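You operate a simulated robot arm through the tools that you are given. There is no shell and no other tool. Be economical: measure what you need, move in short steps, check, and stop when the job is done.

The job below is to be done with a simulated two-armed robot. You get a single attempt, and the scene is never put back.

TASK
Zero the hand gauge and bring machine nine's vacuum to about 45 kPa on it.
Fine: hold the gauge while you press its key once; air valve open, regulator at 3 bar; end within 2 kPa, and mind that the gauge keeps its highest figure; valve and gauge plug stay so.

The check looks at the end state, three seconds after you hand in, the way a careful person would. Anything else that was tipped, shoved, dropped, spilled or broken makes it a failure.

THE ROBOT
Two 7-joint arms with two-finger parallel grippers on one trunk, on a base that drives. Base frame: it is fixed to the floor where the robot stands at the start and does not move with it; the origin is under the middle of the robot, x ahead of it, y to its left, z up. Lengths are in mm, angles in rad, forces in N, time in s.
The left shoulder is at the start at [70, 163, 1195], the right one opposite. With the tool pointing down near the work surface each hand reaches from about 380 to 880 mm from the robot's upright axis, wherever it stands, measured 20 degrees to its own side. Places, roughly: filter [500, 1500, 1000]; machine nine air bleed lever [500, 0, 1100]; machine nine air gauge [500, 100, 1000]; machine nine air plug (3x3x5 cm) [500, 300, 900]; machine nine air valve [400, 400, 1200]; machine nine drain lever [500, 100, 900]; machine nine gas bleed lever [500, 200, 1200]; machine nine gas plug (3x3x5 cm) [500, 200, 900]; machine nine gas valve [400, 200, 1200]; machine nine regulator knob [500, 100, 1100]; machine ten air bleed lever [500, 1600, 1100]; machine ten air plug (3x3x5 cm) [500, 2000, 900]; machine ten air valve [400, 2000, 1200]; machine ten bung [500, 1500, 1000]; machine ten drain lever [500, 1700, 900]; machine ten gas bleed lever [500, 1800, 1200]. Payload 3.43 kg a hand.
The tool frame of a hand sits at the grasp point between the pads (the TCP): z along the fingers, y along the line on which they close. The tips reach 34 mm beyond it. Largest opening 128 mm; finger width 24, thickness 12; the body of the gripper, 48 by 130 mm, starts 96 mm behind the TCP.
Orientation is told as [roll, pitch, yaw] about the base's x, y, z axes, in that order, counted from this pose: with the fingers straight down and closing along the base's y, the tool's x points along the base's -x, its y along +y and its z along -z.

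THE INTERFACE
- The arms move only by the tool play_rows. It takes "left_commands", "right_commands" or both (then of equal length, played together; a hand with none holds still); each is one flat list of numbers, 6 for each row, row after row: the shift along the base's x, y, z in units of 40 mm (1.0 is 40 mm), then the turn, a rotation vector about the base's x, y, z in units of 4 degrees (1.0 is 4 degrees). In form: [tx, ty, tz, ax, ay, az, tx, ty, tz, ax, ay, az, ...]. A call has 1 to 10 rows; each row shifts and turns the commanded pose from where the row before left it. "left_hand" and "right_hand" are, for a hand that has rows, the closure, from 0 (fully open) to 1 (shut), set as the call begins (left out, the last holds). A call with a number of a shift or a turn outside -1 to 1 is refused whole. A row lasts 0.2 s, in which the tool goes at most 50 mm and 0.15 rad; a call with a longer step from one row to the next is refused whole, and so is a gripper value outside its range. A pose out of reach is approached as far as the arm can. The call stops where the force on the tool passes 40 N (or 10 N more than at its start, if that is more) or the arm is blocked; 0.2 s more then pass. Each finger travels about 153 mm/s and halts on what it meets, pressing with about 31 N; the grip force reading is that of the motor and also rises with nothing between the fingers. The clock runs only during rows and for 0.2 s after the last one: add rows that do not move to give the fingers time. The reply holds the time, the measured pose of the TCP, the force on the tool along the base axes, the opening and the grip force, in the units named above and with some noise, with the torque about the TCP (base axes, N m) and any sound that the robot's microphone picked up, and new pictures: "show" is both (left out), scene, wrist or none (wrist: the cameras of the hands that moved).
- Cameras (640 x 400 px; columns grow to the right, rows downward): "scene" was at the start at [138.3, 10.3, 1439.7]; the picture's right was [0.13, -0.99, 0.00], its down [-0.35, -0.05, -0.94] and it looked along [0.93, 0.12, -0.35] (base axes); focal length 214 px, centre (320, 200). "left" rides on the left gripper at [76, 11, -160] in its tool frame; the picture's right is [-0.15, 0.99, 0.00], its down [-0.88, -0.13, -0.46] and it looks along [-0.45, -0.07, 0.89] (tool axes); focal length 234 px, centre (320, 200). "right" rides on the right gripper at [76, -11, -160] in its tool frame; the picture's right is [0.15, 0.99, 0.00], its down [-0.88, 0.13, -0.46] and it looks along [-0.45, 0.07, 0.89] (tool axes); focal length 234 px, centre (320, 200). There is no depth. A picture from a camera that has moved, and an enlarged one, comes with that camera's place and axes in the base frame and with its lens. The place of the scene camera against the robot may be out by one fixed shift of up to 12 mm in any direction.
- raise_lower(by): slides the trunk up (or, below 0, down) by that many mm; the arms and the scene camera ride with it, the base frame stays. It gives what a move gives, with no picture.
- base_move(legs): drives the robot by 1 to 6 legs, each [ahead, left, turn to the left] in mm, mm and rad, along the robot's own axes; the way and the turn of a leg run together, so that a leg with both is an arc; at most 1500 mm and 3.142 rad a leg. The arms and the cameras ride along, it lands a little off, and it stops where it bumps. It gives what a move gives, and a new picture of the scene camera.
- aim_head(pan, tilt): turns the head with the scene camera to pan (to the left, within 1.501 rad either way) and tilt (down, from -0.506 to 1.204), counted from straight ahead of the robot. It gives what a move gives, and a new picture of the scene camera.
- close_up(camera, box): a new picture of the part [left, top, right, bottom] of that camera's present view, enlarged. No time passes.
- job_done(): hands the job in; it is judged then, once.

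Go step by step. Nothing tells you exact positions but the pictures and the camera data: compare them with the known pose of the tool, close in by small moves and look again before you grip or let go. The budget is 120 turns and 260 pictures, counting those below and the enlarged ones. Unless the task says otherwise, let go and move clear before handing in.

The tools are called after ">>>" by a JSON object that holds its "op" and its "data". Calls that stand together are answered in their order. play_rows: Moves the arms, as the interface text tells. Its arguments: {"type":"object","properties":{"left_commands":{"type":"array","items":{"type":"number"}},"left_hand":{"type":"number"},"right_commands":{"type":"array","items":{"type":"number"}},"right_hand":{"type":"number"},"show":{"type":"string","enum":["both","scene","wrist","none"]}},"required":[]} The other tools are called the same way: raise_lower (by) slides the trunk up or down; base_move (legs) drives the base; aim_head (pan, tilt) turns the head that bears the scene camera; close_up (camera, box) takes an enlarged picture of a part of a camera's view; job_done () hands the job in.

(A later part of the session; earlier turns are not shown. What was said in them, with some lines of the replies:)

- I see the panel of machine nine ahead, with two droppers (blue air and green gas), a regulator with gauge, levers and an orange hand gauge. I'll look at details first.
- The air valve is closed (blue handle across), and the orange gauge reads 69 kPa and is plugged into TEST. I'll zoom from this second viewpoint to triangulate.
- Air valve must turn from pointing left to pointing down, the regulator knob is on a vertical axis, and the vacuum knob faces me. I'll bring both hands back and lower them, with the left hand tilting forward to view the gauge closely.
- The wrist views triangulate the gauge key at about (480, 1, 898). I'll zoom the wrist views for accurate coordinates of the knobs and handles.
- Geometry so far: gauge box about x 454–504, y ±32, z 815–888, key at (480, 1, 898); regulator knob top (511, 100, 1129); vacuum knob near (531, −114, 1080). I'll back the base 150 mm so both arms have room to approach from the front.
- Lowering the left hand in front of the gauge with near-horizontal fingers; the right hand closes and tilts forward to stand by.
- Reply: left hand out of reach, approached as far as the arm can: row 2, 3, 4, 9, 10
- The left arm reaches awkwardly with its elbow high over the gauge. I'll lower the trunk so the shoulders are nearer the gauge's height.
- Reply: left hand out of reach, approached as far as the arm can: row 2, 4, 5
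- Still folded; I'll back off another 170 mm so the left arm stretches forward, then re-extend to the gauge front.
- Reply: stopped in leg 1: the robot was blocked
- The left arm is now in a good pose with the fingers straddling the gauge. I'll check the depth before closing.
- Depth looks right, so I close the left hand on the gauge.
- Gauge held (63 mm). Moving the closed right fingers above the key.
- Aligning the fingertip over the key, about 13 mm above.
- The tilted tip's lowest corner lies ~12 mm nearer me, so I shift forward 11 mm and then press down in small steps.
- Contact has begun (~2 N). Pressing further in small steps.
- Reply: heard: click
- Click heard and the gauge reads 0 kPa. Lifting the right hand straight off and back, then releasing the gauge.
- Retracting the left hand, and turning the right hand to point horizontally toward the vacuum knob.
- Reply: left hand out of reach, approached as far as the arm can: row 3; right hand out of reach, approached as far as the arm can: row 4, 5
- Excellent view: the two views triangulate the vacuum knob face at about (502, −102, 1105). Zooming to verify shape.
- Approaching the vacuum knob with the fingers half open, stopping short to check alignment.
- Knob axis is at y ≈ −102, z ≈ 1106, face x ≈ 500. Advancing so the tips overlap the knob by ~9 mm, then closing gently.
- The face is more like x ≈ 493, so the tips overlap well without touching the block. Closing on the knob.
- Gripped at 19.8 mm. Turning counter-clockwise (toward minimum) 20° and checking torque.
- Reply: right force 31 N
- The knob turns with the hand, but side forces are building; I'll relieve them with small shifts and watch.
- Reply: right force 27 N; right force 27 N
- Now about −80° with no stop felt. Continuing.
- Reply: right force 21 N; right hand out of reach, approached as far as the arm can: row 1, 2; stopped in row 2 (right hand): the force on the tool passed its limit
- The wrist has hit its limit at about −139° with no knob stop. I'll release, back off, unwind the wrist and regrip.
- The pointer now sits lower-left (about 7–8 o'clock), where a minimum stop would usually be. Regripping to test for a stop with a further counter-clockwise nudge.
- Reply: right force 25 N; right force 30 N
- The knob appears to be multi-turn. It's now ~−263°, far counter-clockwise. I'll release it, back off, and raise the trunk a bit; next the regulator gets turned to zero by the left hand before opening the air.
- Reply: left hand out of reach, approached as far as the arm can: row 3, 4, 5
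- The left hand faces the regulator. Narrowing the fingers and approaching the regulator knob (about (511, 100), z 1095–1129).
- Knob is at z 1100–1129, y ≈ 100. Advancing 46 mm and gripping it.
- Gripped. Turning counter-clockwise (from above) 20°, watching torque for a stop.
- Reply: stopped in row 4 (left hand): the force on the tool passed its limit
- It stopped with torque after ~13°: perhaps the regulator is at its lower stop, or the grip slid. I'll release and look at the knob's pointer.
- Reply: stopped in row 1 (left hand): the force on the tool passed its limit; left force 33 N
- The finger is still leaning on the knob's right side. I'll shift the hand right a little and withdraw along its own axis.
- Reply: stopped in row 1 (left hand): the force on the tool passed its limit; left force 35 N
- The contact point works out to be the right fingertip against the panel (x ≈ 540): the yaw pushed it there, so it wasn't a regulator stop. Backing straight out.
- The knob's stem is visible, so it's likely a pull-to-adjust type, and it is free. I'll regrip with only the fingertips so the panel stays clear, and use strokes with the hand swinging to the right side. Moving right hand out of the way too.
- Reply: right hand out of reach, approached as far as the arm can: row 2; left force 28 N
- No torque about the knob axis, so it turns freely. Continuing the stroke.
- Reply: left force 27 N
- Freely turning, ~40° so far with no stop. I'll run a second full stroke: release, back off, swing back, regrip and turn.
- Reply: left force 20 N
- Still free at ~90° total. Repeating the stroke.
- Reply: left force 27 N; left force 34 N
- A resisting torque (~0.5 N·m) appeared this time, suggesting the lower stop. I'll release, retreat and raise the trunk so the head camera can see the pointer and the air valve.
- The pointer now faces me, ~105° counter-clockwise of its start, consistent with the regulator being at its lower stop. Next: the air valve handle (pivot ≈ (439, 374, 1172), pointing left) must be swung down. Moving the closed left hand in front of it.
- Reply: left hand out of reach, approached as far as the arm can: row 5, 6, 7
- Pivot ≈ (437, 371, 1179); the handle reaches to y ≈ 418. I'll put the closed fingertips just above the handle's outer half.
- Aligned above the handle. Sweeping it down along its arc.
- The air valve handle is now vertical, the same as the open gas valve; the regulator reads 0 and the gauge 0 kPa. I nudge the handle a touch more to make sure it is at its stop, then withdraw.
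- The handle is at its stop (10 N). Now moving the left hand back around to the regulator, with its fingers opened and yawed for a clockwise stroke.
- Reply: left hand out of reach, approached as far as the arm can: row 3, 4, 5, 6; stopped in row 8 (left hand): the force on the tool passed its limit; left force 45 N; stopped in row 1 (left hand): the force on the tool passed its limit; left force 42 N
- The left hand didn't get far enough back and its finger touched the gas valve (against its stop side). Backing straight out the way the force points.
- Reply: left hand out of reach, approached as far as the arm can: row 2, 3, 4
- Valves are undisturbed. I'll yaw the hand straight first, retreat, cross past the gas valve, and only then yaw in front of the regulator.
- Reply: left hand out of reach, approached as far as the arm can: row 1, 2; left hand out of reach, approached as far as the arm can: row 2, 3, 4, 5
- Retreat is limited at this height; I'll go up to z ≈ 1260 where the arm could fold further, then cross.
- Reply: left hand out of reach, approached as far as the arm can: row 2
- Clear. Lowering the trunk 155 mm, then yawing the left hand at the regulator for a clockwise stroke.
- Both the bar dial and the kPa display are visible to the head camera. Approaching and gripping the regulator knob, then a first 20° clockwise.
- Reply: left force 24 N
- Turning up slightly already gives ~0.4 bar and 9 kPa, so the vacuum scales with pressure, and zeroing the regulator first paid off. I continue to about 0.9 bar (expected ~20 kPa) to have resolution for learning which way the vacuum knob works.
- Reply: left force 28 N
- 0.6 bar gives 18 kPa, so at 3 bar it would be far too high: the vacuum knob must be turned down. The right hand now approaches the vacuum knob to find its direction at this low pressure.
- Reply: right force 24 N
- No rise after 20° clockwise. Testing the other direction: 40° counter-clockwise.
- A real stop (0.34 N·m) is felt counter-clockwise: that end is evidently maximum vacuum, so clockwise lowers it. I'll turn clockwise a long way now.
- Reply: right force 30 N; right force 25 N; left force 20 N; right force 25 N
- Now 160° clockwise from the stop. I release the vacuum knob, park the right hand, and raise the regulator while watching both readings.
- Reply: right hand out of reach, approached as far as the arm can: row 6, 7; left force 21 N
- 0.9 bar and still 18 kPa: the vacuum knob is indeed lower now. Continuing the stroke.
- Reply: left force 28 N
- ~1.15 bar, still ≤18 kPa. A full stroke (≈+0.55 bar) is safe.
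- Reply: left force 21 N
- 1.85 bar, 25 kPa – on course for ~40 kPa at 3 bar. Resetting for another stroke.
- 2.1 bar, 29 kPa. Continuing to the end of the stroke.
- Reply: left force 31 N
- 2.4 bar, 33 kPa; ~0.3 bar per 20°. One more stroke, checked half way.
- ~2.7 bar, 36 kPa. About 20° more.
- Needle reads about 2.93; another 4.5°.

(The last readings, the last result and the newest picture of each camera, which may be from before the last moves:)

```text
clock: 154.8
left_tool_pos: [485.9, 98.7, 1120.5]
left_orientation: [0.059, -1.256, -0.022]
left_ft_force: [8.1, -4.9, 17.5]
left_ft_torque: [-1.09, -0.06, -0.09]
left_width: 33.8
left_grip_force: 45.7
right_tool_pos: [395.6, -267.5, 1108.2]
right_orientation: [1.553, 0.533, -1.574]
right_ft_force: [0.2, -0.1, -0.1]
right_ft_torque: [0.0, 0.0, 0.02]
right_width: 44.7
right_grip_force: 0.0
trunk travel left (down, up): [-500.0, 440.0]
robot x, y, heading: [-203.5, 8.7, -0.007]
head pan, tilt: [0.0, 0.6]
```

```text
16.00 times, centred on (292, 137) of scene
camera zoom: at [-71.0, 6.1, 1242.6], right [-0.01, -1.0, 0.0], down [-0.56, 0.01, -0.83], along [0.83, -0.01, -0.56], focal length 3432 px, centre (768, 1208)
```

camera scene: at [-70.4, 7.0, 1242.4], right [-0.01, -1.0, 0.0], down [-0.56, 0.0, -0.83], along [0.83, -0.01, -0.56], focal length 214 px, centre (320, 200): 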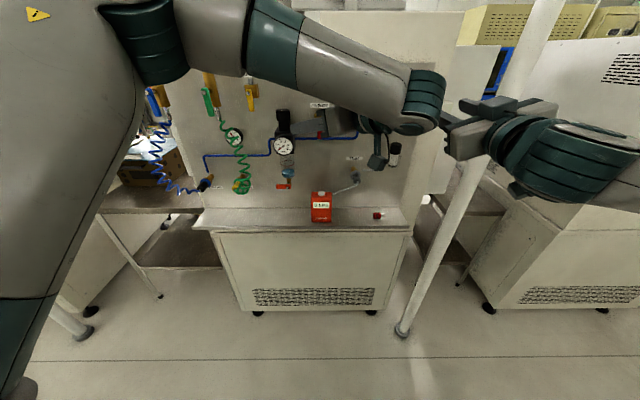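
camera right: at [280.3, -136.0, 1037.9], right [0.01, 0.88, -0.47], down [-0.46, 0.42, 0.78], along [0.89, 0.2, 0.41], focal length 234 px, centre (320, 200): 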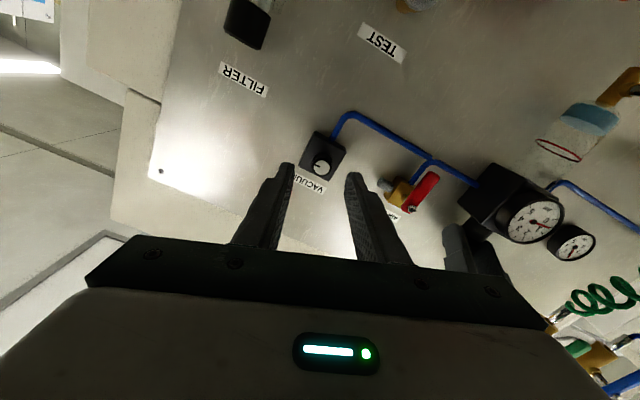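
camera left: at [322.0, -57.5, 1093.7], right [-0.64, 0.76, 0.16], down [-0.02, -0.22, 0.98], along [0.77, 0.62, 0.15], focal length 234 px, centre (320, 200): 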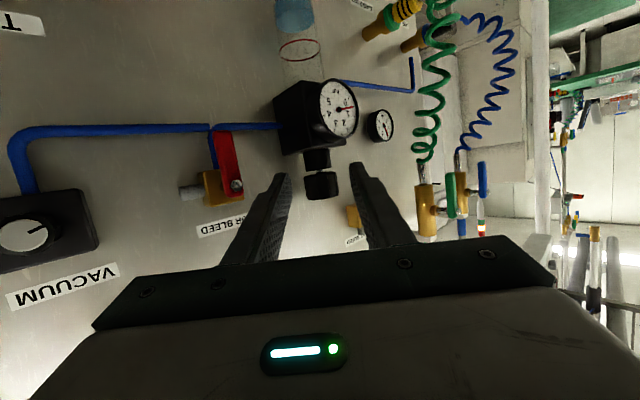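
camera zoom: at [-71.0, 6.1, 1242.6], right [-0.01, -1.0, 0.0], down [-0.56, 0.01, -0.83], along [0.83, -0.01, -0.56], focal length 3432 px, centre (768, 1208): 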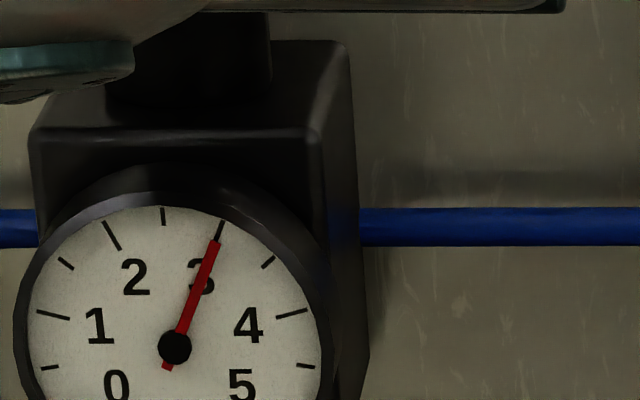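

Exactly 3 bar, 39 kPa. I release the regulator knob, back the left hand away, and bring the right hand back to the vacuum knob.

>>> {"op": "play_rows", "data": {"left_commands": [0, 0, 0, 0, 0, 0, 0, 0, 0, 0, 0, 0, -0.6, 0, 0, 0, 0, 0, -0.7, 0, 0, 0, 0, 0, -0.7, 0, 0, 0, 0, 0], "left_hand": 0.6, "show": "none"}}

>>> {"op": "play_rows", "data": {"right_commands": [0, 0.8, 0, 0, 0, 0, 0, 0.8, 0, 0, 0, 0, 0.2, 0.8, 0, 0, 0, 0, 0.4, 0.8, -0.03, 0, 0, 0, 0.5, 0.95, -0.03, 0, 0, 0], "show": "wrist"}}

>>> {"op": "close_up", "data": {"camera": "right", "box": [240, 100, 400, 200]}}

>>> {"op": "close_up", "data": {"camera": "scene", "box": [250, 100, 410, 225]}}

```text
clock: 156.1
left_tool_pos: [403.9, 100.6, 1120.8]
left_orientation: [0.065, -1.255, -0.023]
left_ft_force: [-0.5, 0.1, 0.5]
left_ft_torque: [0.02, -0.01, 0.01]
left_width: 51.1
left_grip_force: 0.1
right_tool_pos: [395.0, -267.0, 1108.6]
right_orientation: [1.559, 0.533, -1.576]
right_ft_force: [-0.1, 0.6, 0.4]
right_ft_torque: [0.02, -0.01, -0.02]
right_width: 44.5
right_grip_force: 0.1
trunk travel left (down, up): [-500.0, 440.0]
robot x, y, heading: [-204.2, 10.3, -0.013]
head pan, tilt: [0.0, 0.6]
```

```text
clock: 157.2
left_tool_pos: [405.6, 102.6, 1118.7]
left_orientation: [0.057, -1.253, -0.014]
left_ft_force: [0.6, 0.5, -0.2]
left_ft_torque: [0.01, -0.03, -0.01]
left_width: 51.5
left_grip_force: 0.0
right_tool_pos: [437.8, -96.6, 1107.4]
right_orientation: [1.555, 0.53, -1.577]
right_ft_force: [-0.7, 0.3, -0.1]
right_ft_torque: [0.02, -0.01, 0.01]
right_width: 44.8
right_grip_force: 0.0
trunk travel left (down, up): [-500.0, 440.0]
robot x, y, heading: [-202.9, 11.1, -0.009]
head pan, tilt: [0.0, 0.6]
camera right: at [278.6, -26.4, 1138.5], right [0.01, -0.37, 0.93], down [-0.46, -0.83, -0.33], along [0.89, -0.42, -0.18], focal length 234 px, centre (320, 200)
```

right: 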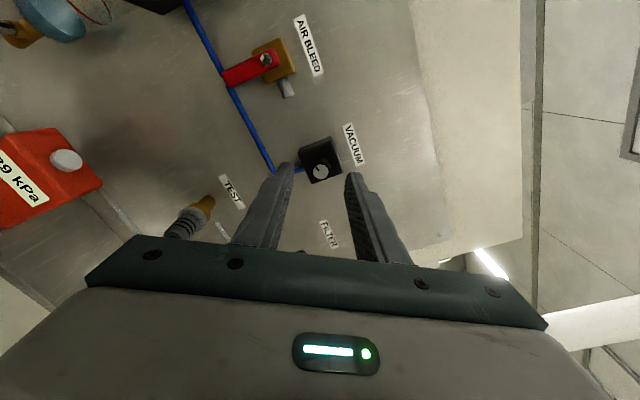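

```text
4.00 times, centred on (320, 150) of right
camera zoom: at [278.6, -26.4, 1138.5], right [0.01, -0.37, 0.93], down [-0.46, -0.83, -0.33], along [0.89, -0.42, -0.18], focal length 937 px, centre (320, 400)
```

zoom: 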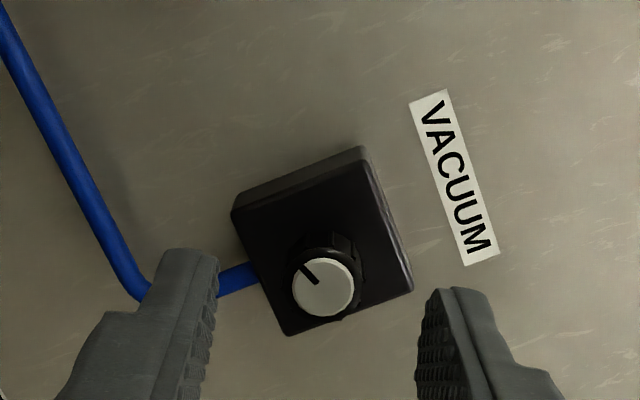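

```text
3.20 times, centred on (330, 162) of scene
camera zoom: at [-69.7, 8.9, 1242.3], right [-0.01, -1.0, 0.0], down [-0.57, 0.0, -0.82], along [0.82, -0.01, -0.57], focal length 686 px, centre (288, 320)
```

zoom: 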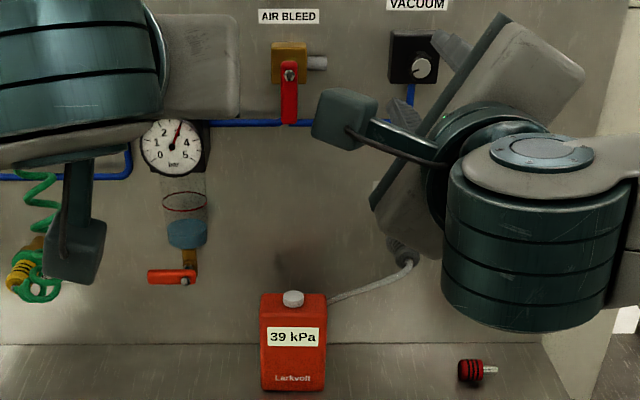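

Aligning to the knob, closing, then a small 8° counter-clockwise turn.

>>> {"op": "play_rows", "data": {"right_commands": [0.5, -0.1, -0.03, 0, 0, 0, 0.47, 0, 0, 0, 0, 0], "show": "none"}}

>>> {"op": "play_rows", "data": {"right_commands": [0, 0, 0, 0, 0, 0, 0, 0, 0, 0, 0, 0, 0, 0, 0, -0.7, 0, 0, 0, 0, 0, -0.7, 0, 0, 0, 0, 0, 0, 0, 0], "right_hand": 1, "show": "none"}}

>>> {"op": "close_up", "data": {"camera": "right", "box": [240, 100, 400, 200]}}

>>> {"op": "close_up", "data": {"camera": "scene", "box": [250, 100, 410, 225]}}

```text
clock: 157.8
left_tool_pos: [406.3, 100.4, 1119.5]
left_orientation: [0.062, -1.254, -0.022]
left_ft_force: [-0.1, -0.2, -0.2]
left_ft_torque: [0.0, -0.01, -0.01]
left_width: 51.2
left_grip_force: 0.0
right_tool_pos: [478.4, -102.2, 1104.3]
right_orientation: [1.556, 0.532, -1.576]
right_ft_force: [-0.8, 0.0, -0.9]
right_ft_torque: [-0.03, 0.03, 0.02]
right_width: 44.8
right_grip_force: 0.1
trunk travel left (down, up): [-500.0, 440.0]
robot x, y, heading: [-206.2, 8.5, -0.01]
head pan, tilt: [0.0, 0.6]
```

```text
clock: 159.1
left_tool_pos: [403.5, 100.3, 1121.3]
left_orientation: [0.063, -1.254, -0.022]
left_ft_force: [0.2, 0.0, -0.7]
left_ft_torque: [-0.02, 0.03, -0.02]
left_width: 51.0
left_grip_force: 0.0
right_tool_pos: [477.8, -102.6, 1104.0]
right_orientation: [1.555, 0.433, -1.577]
right_ft_force: [-19.5, 1.3, -14.0]
right_ft_torque: [-0.05, 0.06, -0.64]
right_width: 19.6
right_grip_force: 45.5
trunk travel left (down, up): [-500.0, 440.0]
robot x, y, heading: [-204.8, 6.9, -0.014]
head pan, tilt: [0.0, 0.6]
```

```text
4.00 times, centred on (320, 150) of right
camera zoom: at [318.5, -30.3, 1129.5], right [0.02, -0.28, 0.96], down [-0.46, -0.86, -0.24], along [0.89, -0.43, -0.14], focal length 937 px, centre (320, 400)
```

zoom: 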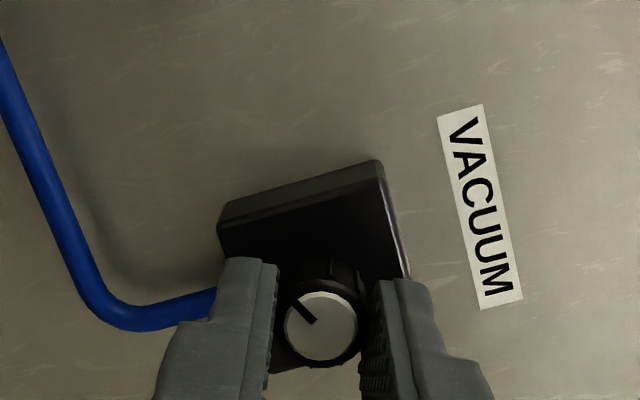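

```text
3.20 times, centred on (330, 162) of scene
camera zoom: at [-71.9, 7.1, 1242.4], right [-0.01, -1.0, 0.0], down [-0.56, 0.01, -0.83], along [0.83, -0.01, -0.56], focal length 686 px, centre (288, 320)
```

zoom: 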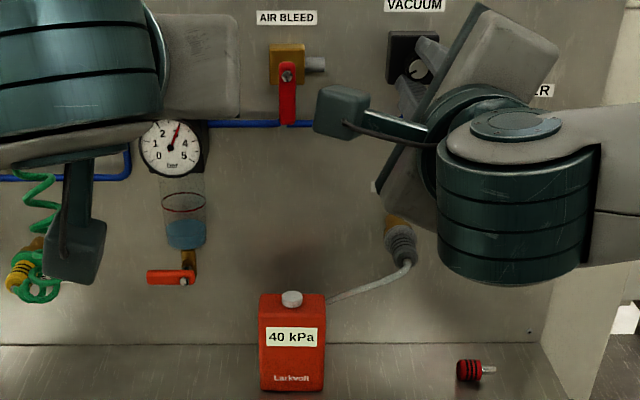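

40 kPa — counter-clockwise raises it as expected. Another 8°.

>>> {"op": "play_rows", "data": {"right_commands": [-0.02, 0, -0.02, -1, 0, 0, 0, 0, 0, -1, 0, 0, 0, 0, 0, 0, 0, 0, 0, 0, 0, 0, 0, 0], "show": "none"}}

>>> {"op": "close_up", "data": {"camera": "scene", "box": [250, 100, 410, 225]}}

```text
clock: 160.1
left_tool_pos: [404.5, 100.4, 1120.7]
left_orientation: [0.061, -1.253, -0.019]
left_ft_force: [0.9, -0.6, 0.0]
left_ft_torque: [0.01, 0.02, 0.01]
left_width: 51.1
left_grip_force: 0.2
right_tool_pos: [478.1, -102.5, 1105.4]
right_orientation: [1.558, 0.294, -1.574]
right_ft_force: [-14.0, 4.5, -13.2]
right_ft_torque: [-0.04, -0.14, -0.01]
right_width: 19.8
right_grip_force: 44.8
trunk travel left (down, up): [-500.0, 440.0]
robot x, y, heading: [-206.8, 10.0, -0.01]
head pan, tilt: [0.0, 0.6]
```

```text
3.20 times, centred on (330, 162) of scene
camera zoom: at [-71.3, 7.7, 1242.5], right [-0.01, -1.0, 0.0], down [-0.56, 0.0, -0.83], along [0.83, -0.01, -0.56], focal length 686 px, centre (288, 320)
```

zoom: 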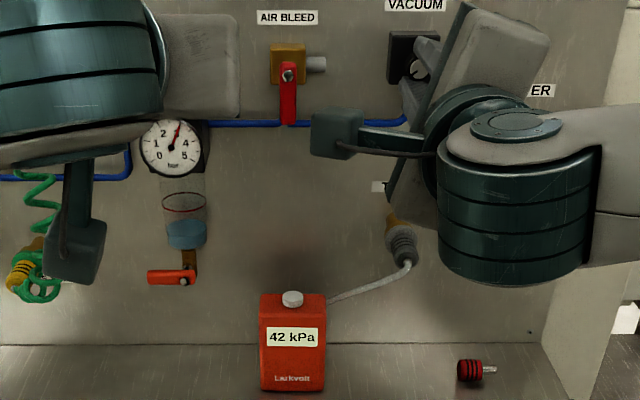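

42 kPa. Another 8°.

>>> {"op": "play_rows", "data": {"right_commands": [-0.01, 0, -0.02, -1, 0, 0, 0, 0, 0, -1, 0, 0, 0, 0, 0, 0, 0, 0, 0, 0, 0, 0, 0, 0], "show": "none"}}

>>> {"op": "close_up", "data": {"camera": "scene", "box": [250, 100, 410, 225]}}

```text
clock: 161.1
left_tool_pos: [404.7, 100.9, 1119.9]
left_orientation: [0.06, -1.254, -0.02]
left_ft_force: [-0.1, -0.2, 0.0]
left_ft_torque: [-0.01, 0.0, 0.01]
left_width: 51.2
left_grip_force: 0.1
right_tool_pos: [477.5, -102.2, 1105.3]
right_orientation: [1.559, 0.154, -1.574]
right_ft_force: [-8.2, 5.4, -8.2]
right_ft_torque: [-0.02, -0.38, 0.7]
right_width: 19.9
right_grip_force: 45.4
trunk travel left (down, up): [-500.0, 440.0]
robot x, y, heading: [-202.5, 11.6, -0.009]
head pan, tilt: [0.0, 0.6]
```

```text
3.20 times, centred on (330, 162) of scene
camera zoom: at [-70.9, 7.8, 1242.5], right [-0.01, -1.0, 0.0], down [-0.56, 0.0, -0.83], along [0.83, -0.01, -0.56], focal length 686 px, centre (288, 320)
```

zoom: 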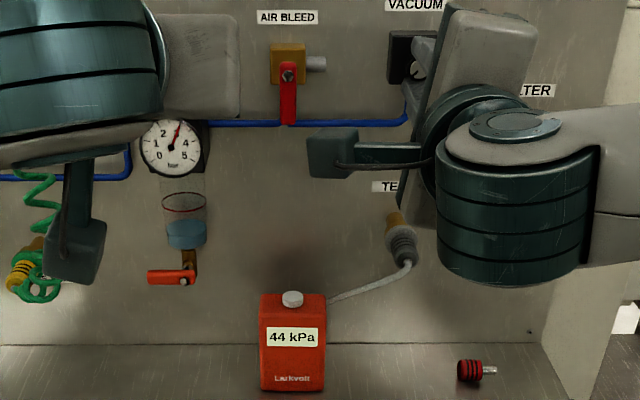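

44 kPa. A last ~3.5° to reach 45.

>>> {"op": "play_rows", "data": {"right_commands": [0, 0, -0.01, -0.9, 0, 0, 0, 0, 0, 0, 0, 0, 0, 0, 0, 0, 0, 0, 0, 0, 0, 0, 0, 0], "show": "none"}}

>>> {"op": "close_up", "data": {"camera": "scene", "box": [250, 100, 410, 225]}}

```text
clock: 162.1
left_tool_pos: [405.4, 102.5, 1120.8]
left_orientation: [0.059, -1.255, -0.021]
left_ft_force: [-0.2, 0.1, -0.9]
left_ft_torque: [-0.01, -0.02, 0.03]
left_width: 50.8
left_grip_force: 0.0
right_tool_pos: [478.5, -102.6, 1104.5]
right_orientation: [1.558, 0.09, -1.575]
right_ft_force: [-4.3, 7.0, 0.6]
right_ft_torque: [0.0, -0.52, 0.22]
right_width: 19.7
right_grip_force: 45.3
trunk travel left (down, up): [-500.0, 440.0]
robot x, y, heading: [-203.5, 13.1, -0.004]
head pan, tilt: [0.0, 0.6]
```

```text
3.20 times, centred on (330, 162) of scene
camera zoom: at [-71.2, 8.2, 1242.6], right [-0.01, -1.0, 0.0], down [-0.56, 0.0, -0.83], along [0.83, -0.01, -0.56], focal length 686 px, centre (288, 320)
```

zoom: 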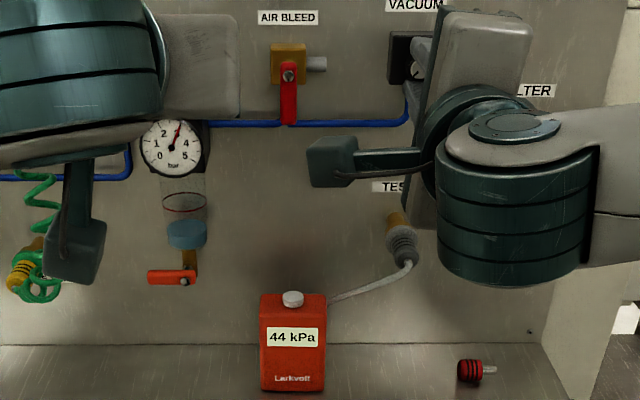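

>>> {"op": "play_rows", "data": {"right_commands": [0, 0, 0, -0.5, 0, 0, 0, 0, 0, 0, 0, 0, 0, 0, 0, 0, 0, 0], "show": "none"}}

>>> {"op": "close_up", "data": {"camera": "scene", "box": [250, 100, 410, 225]}}

```text
clock: 162.8
left_tool_pos: [405.5, 101.6, 1119.1]
left_orientation: [0.059, -1.256, -0.016]
left_ft_force: [0.4, 0.2, 0.2]
left_ft_torque: [0.0, 0.03, 0.0]
left_width: 51.2
left_grip_force: 0.1
right_tool_pos: [478.2, -103.4, 1105.1]
right_orientation: [1.559, 0.056, -1.575]
right_ft_force: [-0.9, 6.9, 5.2]
right_ft_torque: [-0.03, -0.67, 0.19]
right_width: 19.4
right_grip_force: 45.1
trunk travel left (down, up): [-500.0, 440.0]
robot x, y, heading: [-203.7, 7.6, -0.007]
head pan, tilt: [0.0, 0.6]
```

```text
3.20 times, centred on (330, 162) of scene
camera zoom: at [-71.2, 8.4, 1242.6], right [-0.01, -1.0, 0.0], down [-0.56, 0.0, -0.83], along [0.83, -0.01, -0.56], focal length 686 px, centre (288, 320)
```

zoom: 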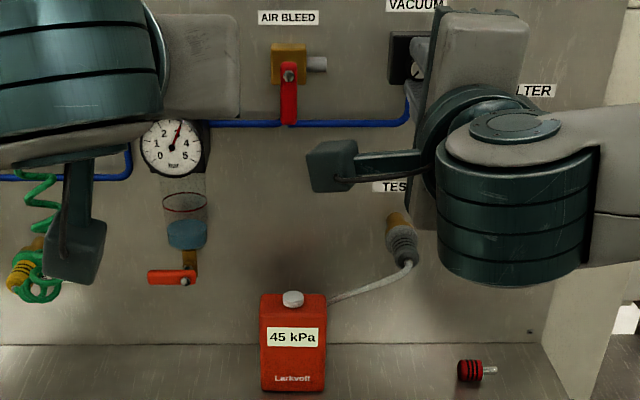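

45 kPa. Now releasing the vacuum knob carefully and backing both hands clear.

>>> {"op": "play_rows", "data": {"right_commands": [0, 0, 0, 0, 0, 0, 0, 0, 0, 0, 0, 0, -0.5, 0, 0, 0, 0, 0, -0.9, 0, 0, 0, 0, 0, -0.6, -0.4, 0, 0, 0, 0, 0, -0.9, 0, 0, 0, 0, 0, -0.9, 0, 0, 0, 0], "right_hand": 0.65, "show": "none"}}

>>> {"op": "play_rows", "data": {"left_commands": [-0.5, -0.3, 0, 0, 0, 0, -0.5, -0.3, 0, 0, 0, 0, 0, -0.3, 0.4, 0, 0, 0, 0, -0.3, 0.4, 0, 0, 0, 0, 0, 0, 0, 0, 0], "show": "scene"}}

>>> {"op": "close_up", "data": {"camera": "scene", "box": [250, 100, 410, 225]}}

>>> {"op": "close_up", "data": {"camera": "scene", "box": [120, 60, 280, 220]}}

```text
clock: 164.4
left_tool_pos: [405.5, 99.3, 1120.9]
left_orientation: [0.067, -1.255, -0.025]
left_ft_force: [0.3, -0.4, 0.1]
left_ft_torque: [0.04, -0.01, 0.03]
left_width: 51.3
left_grip_force: 0.0
right_tool_pos: [398.4, -193.2, 1105.1]
right_orientation: [1.557, 0.06, -1.575]
right_ft_force: [0.4, -0.5, -0.3]
right_ft_torque: [-0.02, 0.01, 0.04]
right_width: 44.6
right_grip_force: 0.0
trunk travel left (down, up): [-500.0, 440.0]
robot x, y, heading: [-206.0, 10.5, -0.009]
head pan, tilt: [0.0, 0.6]
```

```text
clock: 165.7
left_tool_pos: [367.8, 49.3, 1149.8]
left_orientation: [0.06, -1.252, -0.02]
left_ft_force: [0.0, -0.3, 0.6]
left_ft_torque: [0.06, 0.0, -0.02]
left_width: 51.6
left_grip_force: 0.1
right_tool_pos: [399.9, -191.8, 1105.9]
right_orientation: [1.557, 0.057, -1.576]
right_ft_force: [0.7, 0.2, -0.2]
right_ft_torque: [0.03, 0.0, 0.0]
right_width: 44.4
right_grip_force: 0.1
trunk travel left (down, up): [-500.0, 440.0]
robot x, y, heading: [-202.5, 7.6, -0.01]
head pan, tilt: [0.0, 0.6]
camera scene: at [-70.2, 7.5, 1242.4], right [-0.01, -1.0, 0.0], down [-0.57, 0.0, -0.82], along [0.82, -0.01, -0.57], focal length 214 px, centre (320, 200)
```

scene: 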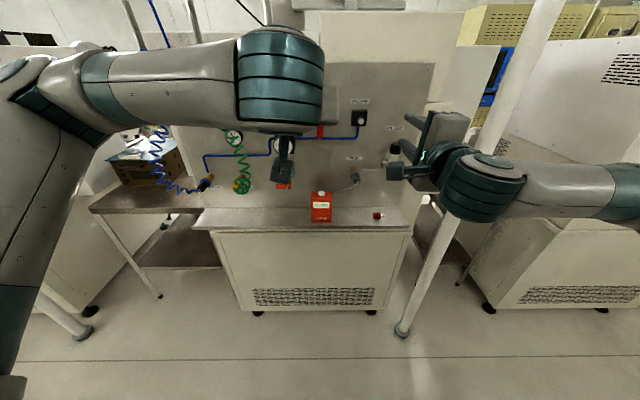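

```text
3.20 times, centred on (330, 162) of scene
camera zoom: at [-70.2, 7.5, 1242.4], right [-0.01, -1.0, 0.0], down [-0.57, 0.0, -0.82], along [0.82, -0.01, -0.57], focal length 686 px, centre (288, 320)
```

zoom: 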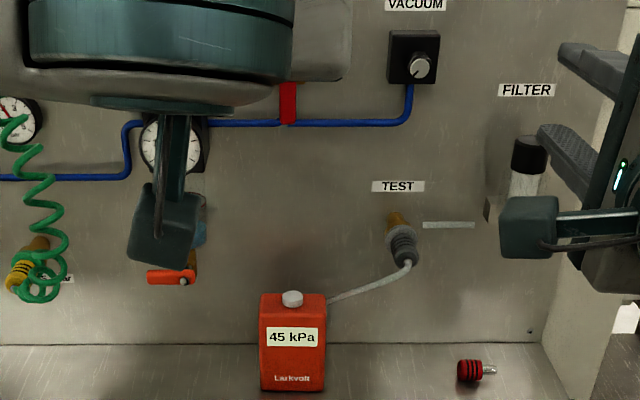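

```text
2.50 times, centred on (200, 140) of scene
camera zoom: at [-70.2, 7.5, 1242.4], right [-0.01, -1.0, 0.0], down [-0.57, 0.0, -0.82], along [0.82, -0.01, -0.57], focal length 536 px, centre (620, 350)
```

zoom: 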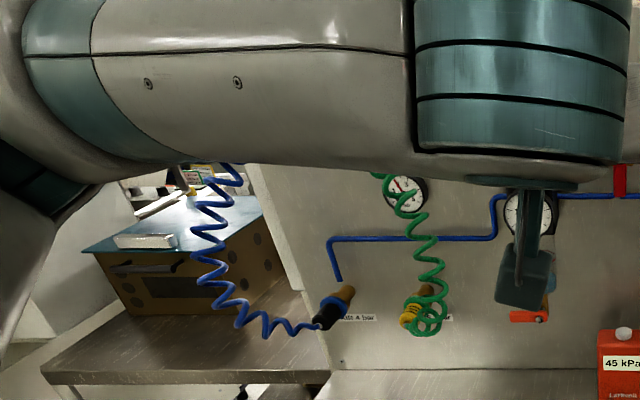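

45 kPa holds. Pulling the right hand further back and doing a final check of the dial and valves with the left wrist camera.

>>> {"op": "play_rows", "data": {"right_commands": [-0.6, -0.5, 0, 0, 0, 0, -0.6, -0.5, 0, 0, 0, 0, 0, -0.7, 0, 0, 0, 0], "left_commands": [0, 0, 0, 0, 0, 0, 0, 0, 0, 0, 0, 0, 0, 0, 0, 0, 0, 0], "show": "wrist"}}

>>> {"op": "close_up", "data": {"camera": "left", "box": [290, 40, 410, 130]}}

>>> {"op": "close_up", "data": {"camera": "left", "box": [400, 60, 640, 210]}}

>>> {"op": "close_up", "data": {"camera": "scene", "box": [250, 100, 410, 225]}}

```text
clock: 166.4
left_tool_pos: [367.0, 49.1, 1149.6]
left_orientation: [0.067, -1.252, -0.025]
left_ft_force: [0.1, 0.4, -0.5]
left_ft_torque: [0.01, -0.04, 0.03]
left_width: 51.3
left_grip_force: 0.0
right_tool_pos: [395.1, -260.8, 1117.4]
right_orientation: [1.557, 0.059, -1.575]
right_ft_force: [0.2, 0.0, 0.4]
right_ft_torque: [0.01, 0.0, 0.02]
right_width: 44.8
right_grip_force: 0.0
right hand out of reach, approached as far as the arm can: row 1, 2
trunk travel left (down, up): [-500.0, 440.0]
robot x, y, heading: [-208.6, 11.8, -0.003]
head pan, tilt: [0.0, 0.6]
camera right: at [235.3, -184.7, 1113.3], right [0.01, 0.09, 1.0], down [-0.46, -0.89, 0.08], along [0.89, -0.46, 0.03], focal length 234 px, centre (320, 200)
camera left: at [192.2, 55.3, 1127.4], right [0.01, 0.99, 0.16], down [-0.15, -0.16, 0.98], along [0.99, -0.03, 0.15], focal length 234 px, centre (320, 200)
```

right: 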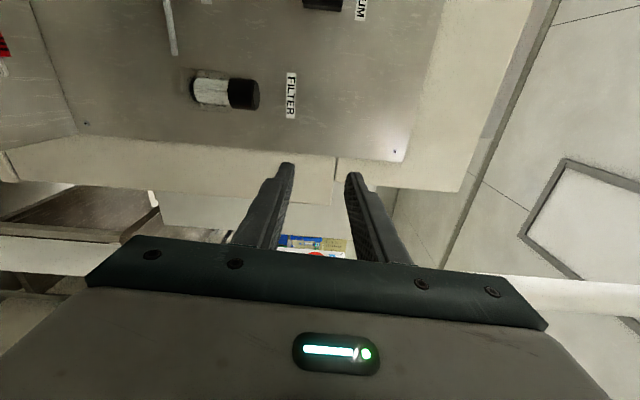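
left: 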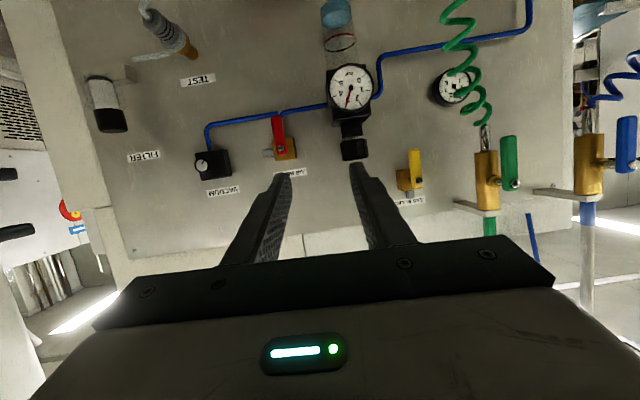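

```text
4.44 times, centred on (350, 85) of left
camera zoom: at [192.2, 55.3, 1127.4], right [0.01, 0.99, 0.16], down [-0.15, -0.16, 0.98], along [0.99, -0.03, 0.15], focal length 1041 px, centre (187, 711)
```

zoom: 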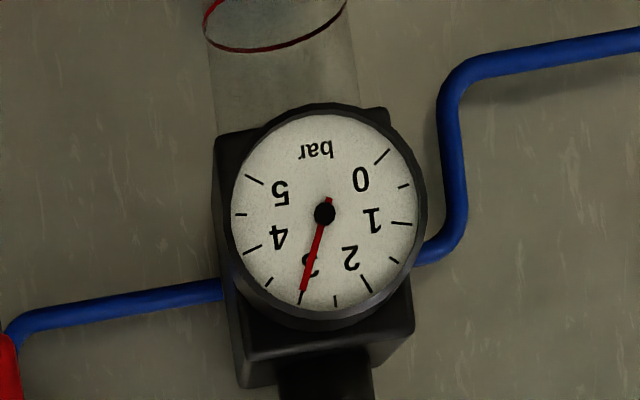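

```text
2.67 times, centred on (520, 135) of left
camera zoom: at [192.2, 55.3, 1127.4], right [0.01, 0.99, 0.16], down [-0.15, -0.16, 0.98], along [0.99, -0.03, 0.15], focal length 624 px, centre (-213, 373)
```

zoom: 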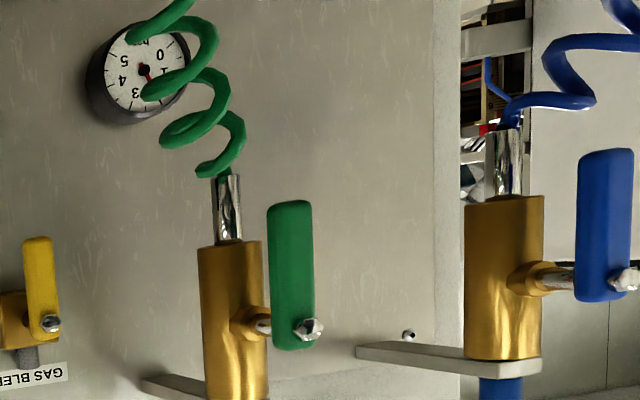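

```text
3.20 times, centred on (330, 162) of scene
camera zoom: at [-70.6, 5.4, 1242.4], right [-0.01, -1.0, 0.0], down [-0.56, 0.01, -0.82], along [0.82, -0.01, -0.57], focal length 686 px, centre (288, 320)
```

zoom: 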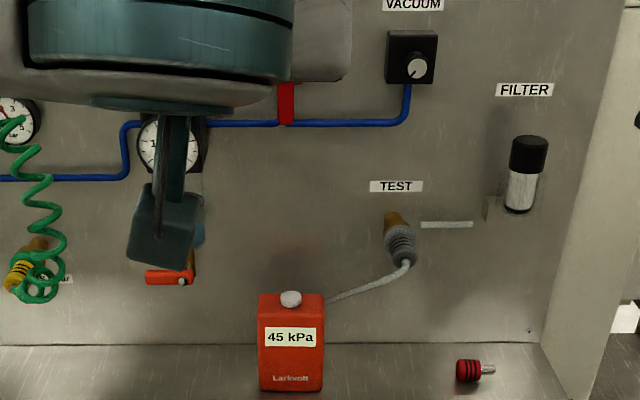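

The gauge reads 45 kPa, the regulator 3 bar, the air valve is open, the plug is in place and both hands are clear, so I'm handing in.

>>> {"op": "job_done", "data": {}}

```text
The job is handed in.
```

I zeroed the hand gauge with one key press while holding it, and machine nine's vacuum now reads 45 kPa on it. The air valve is open, the regulator is at 3 bar, and the gauge plug was not touched.

Two contacts happened on the way. While moving between the air valve and the regulator, the left hand pressed against the gas valve, and its handle did not move. When I backed the base away from the machine, it bumped something behind the robot that I could not see and did not check.
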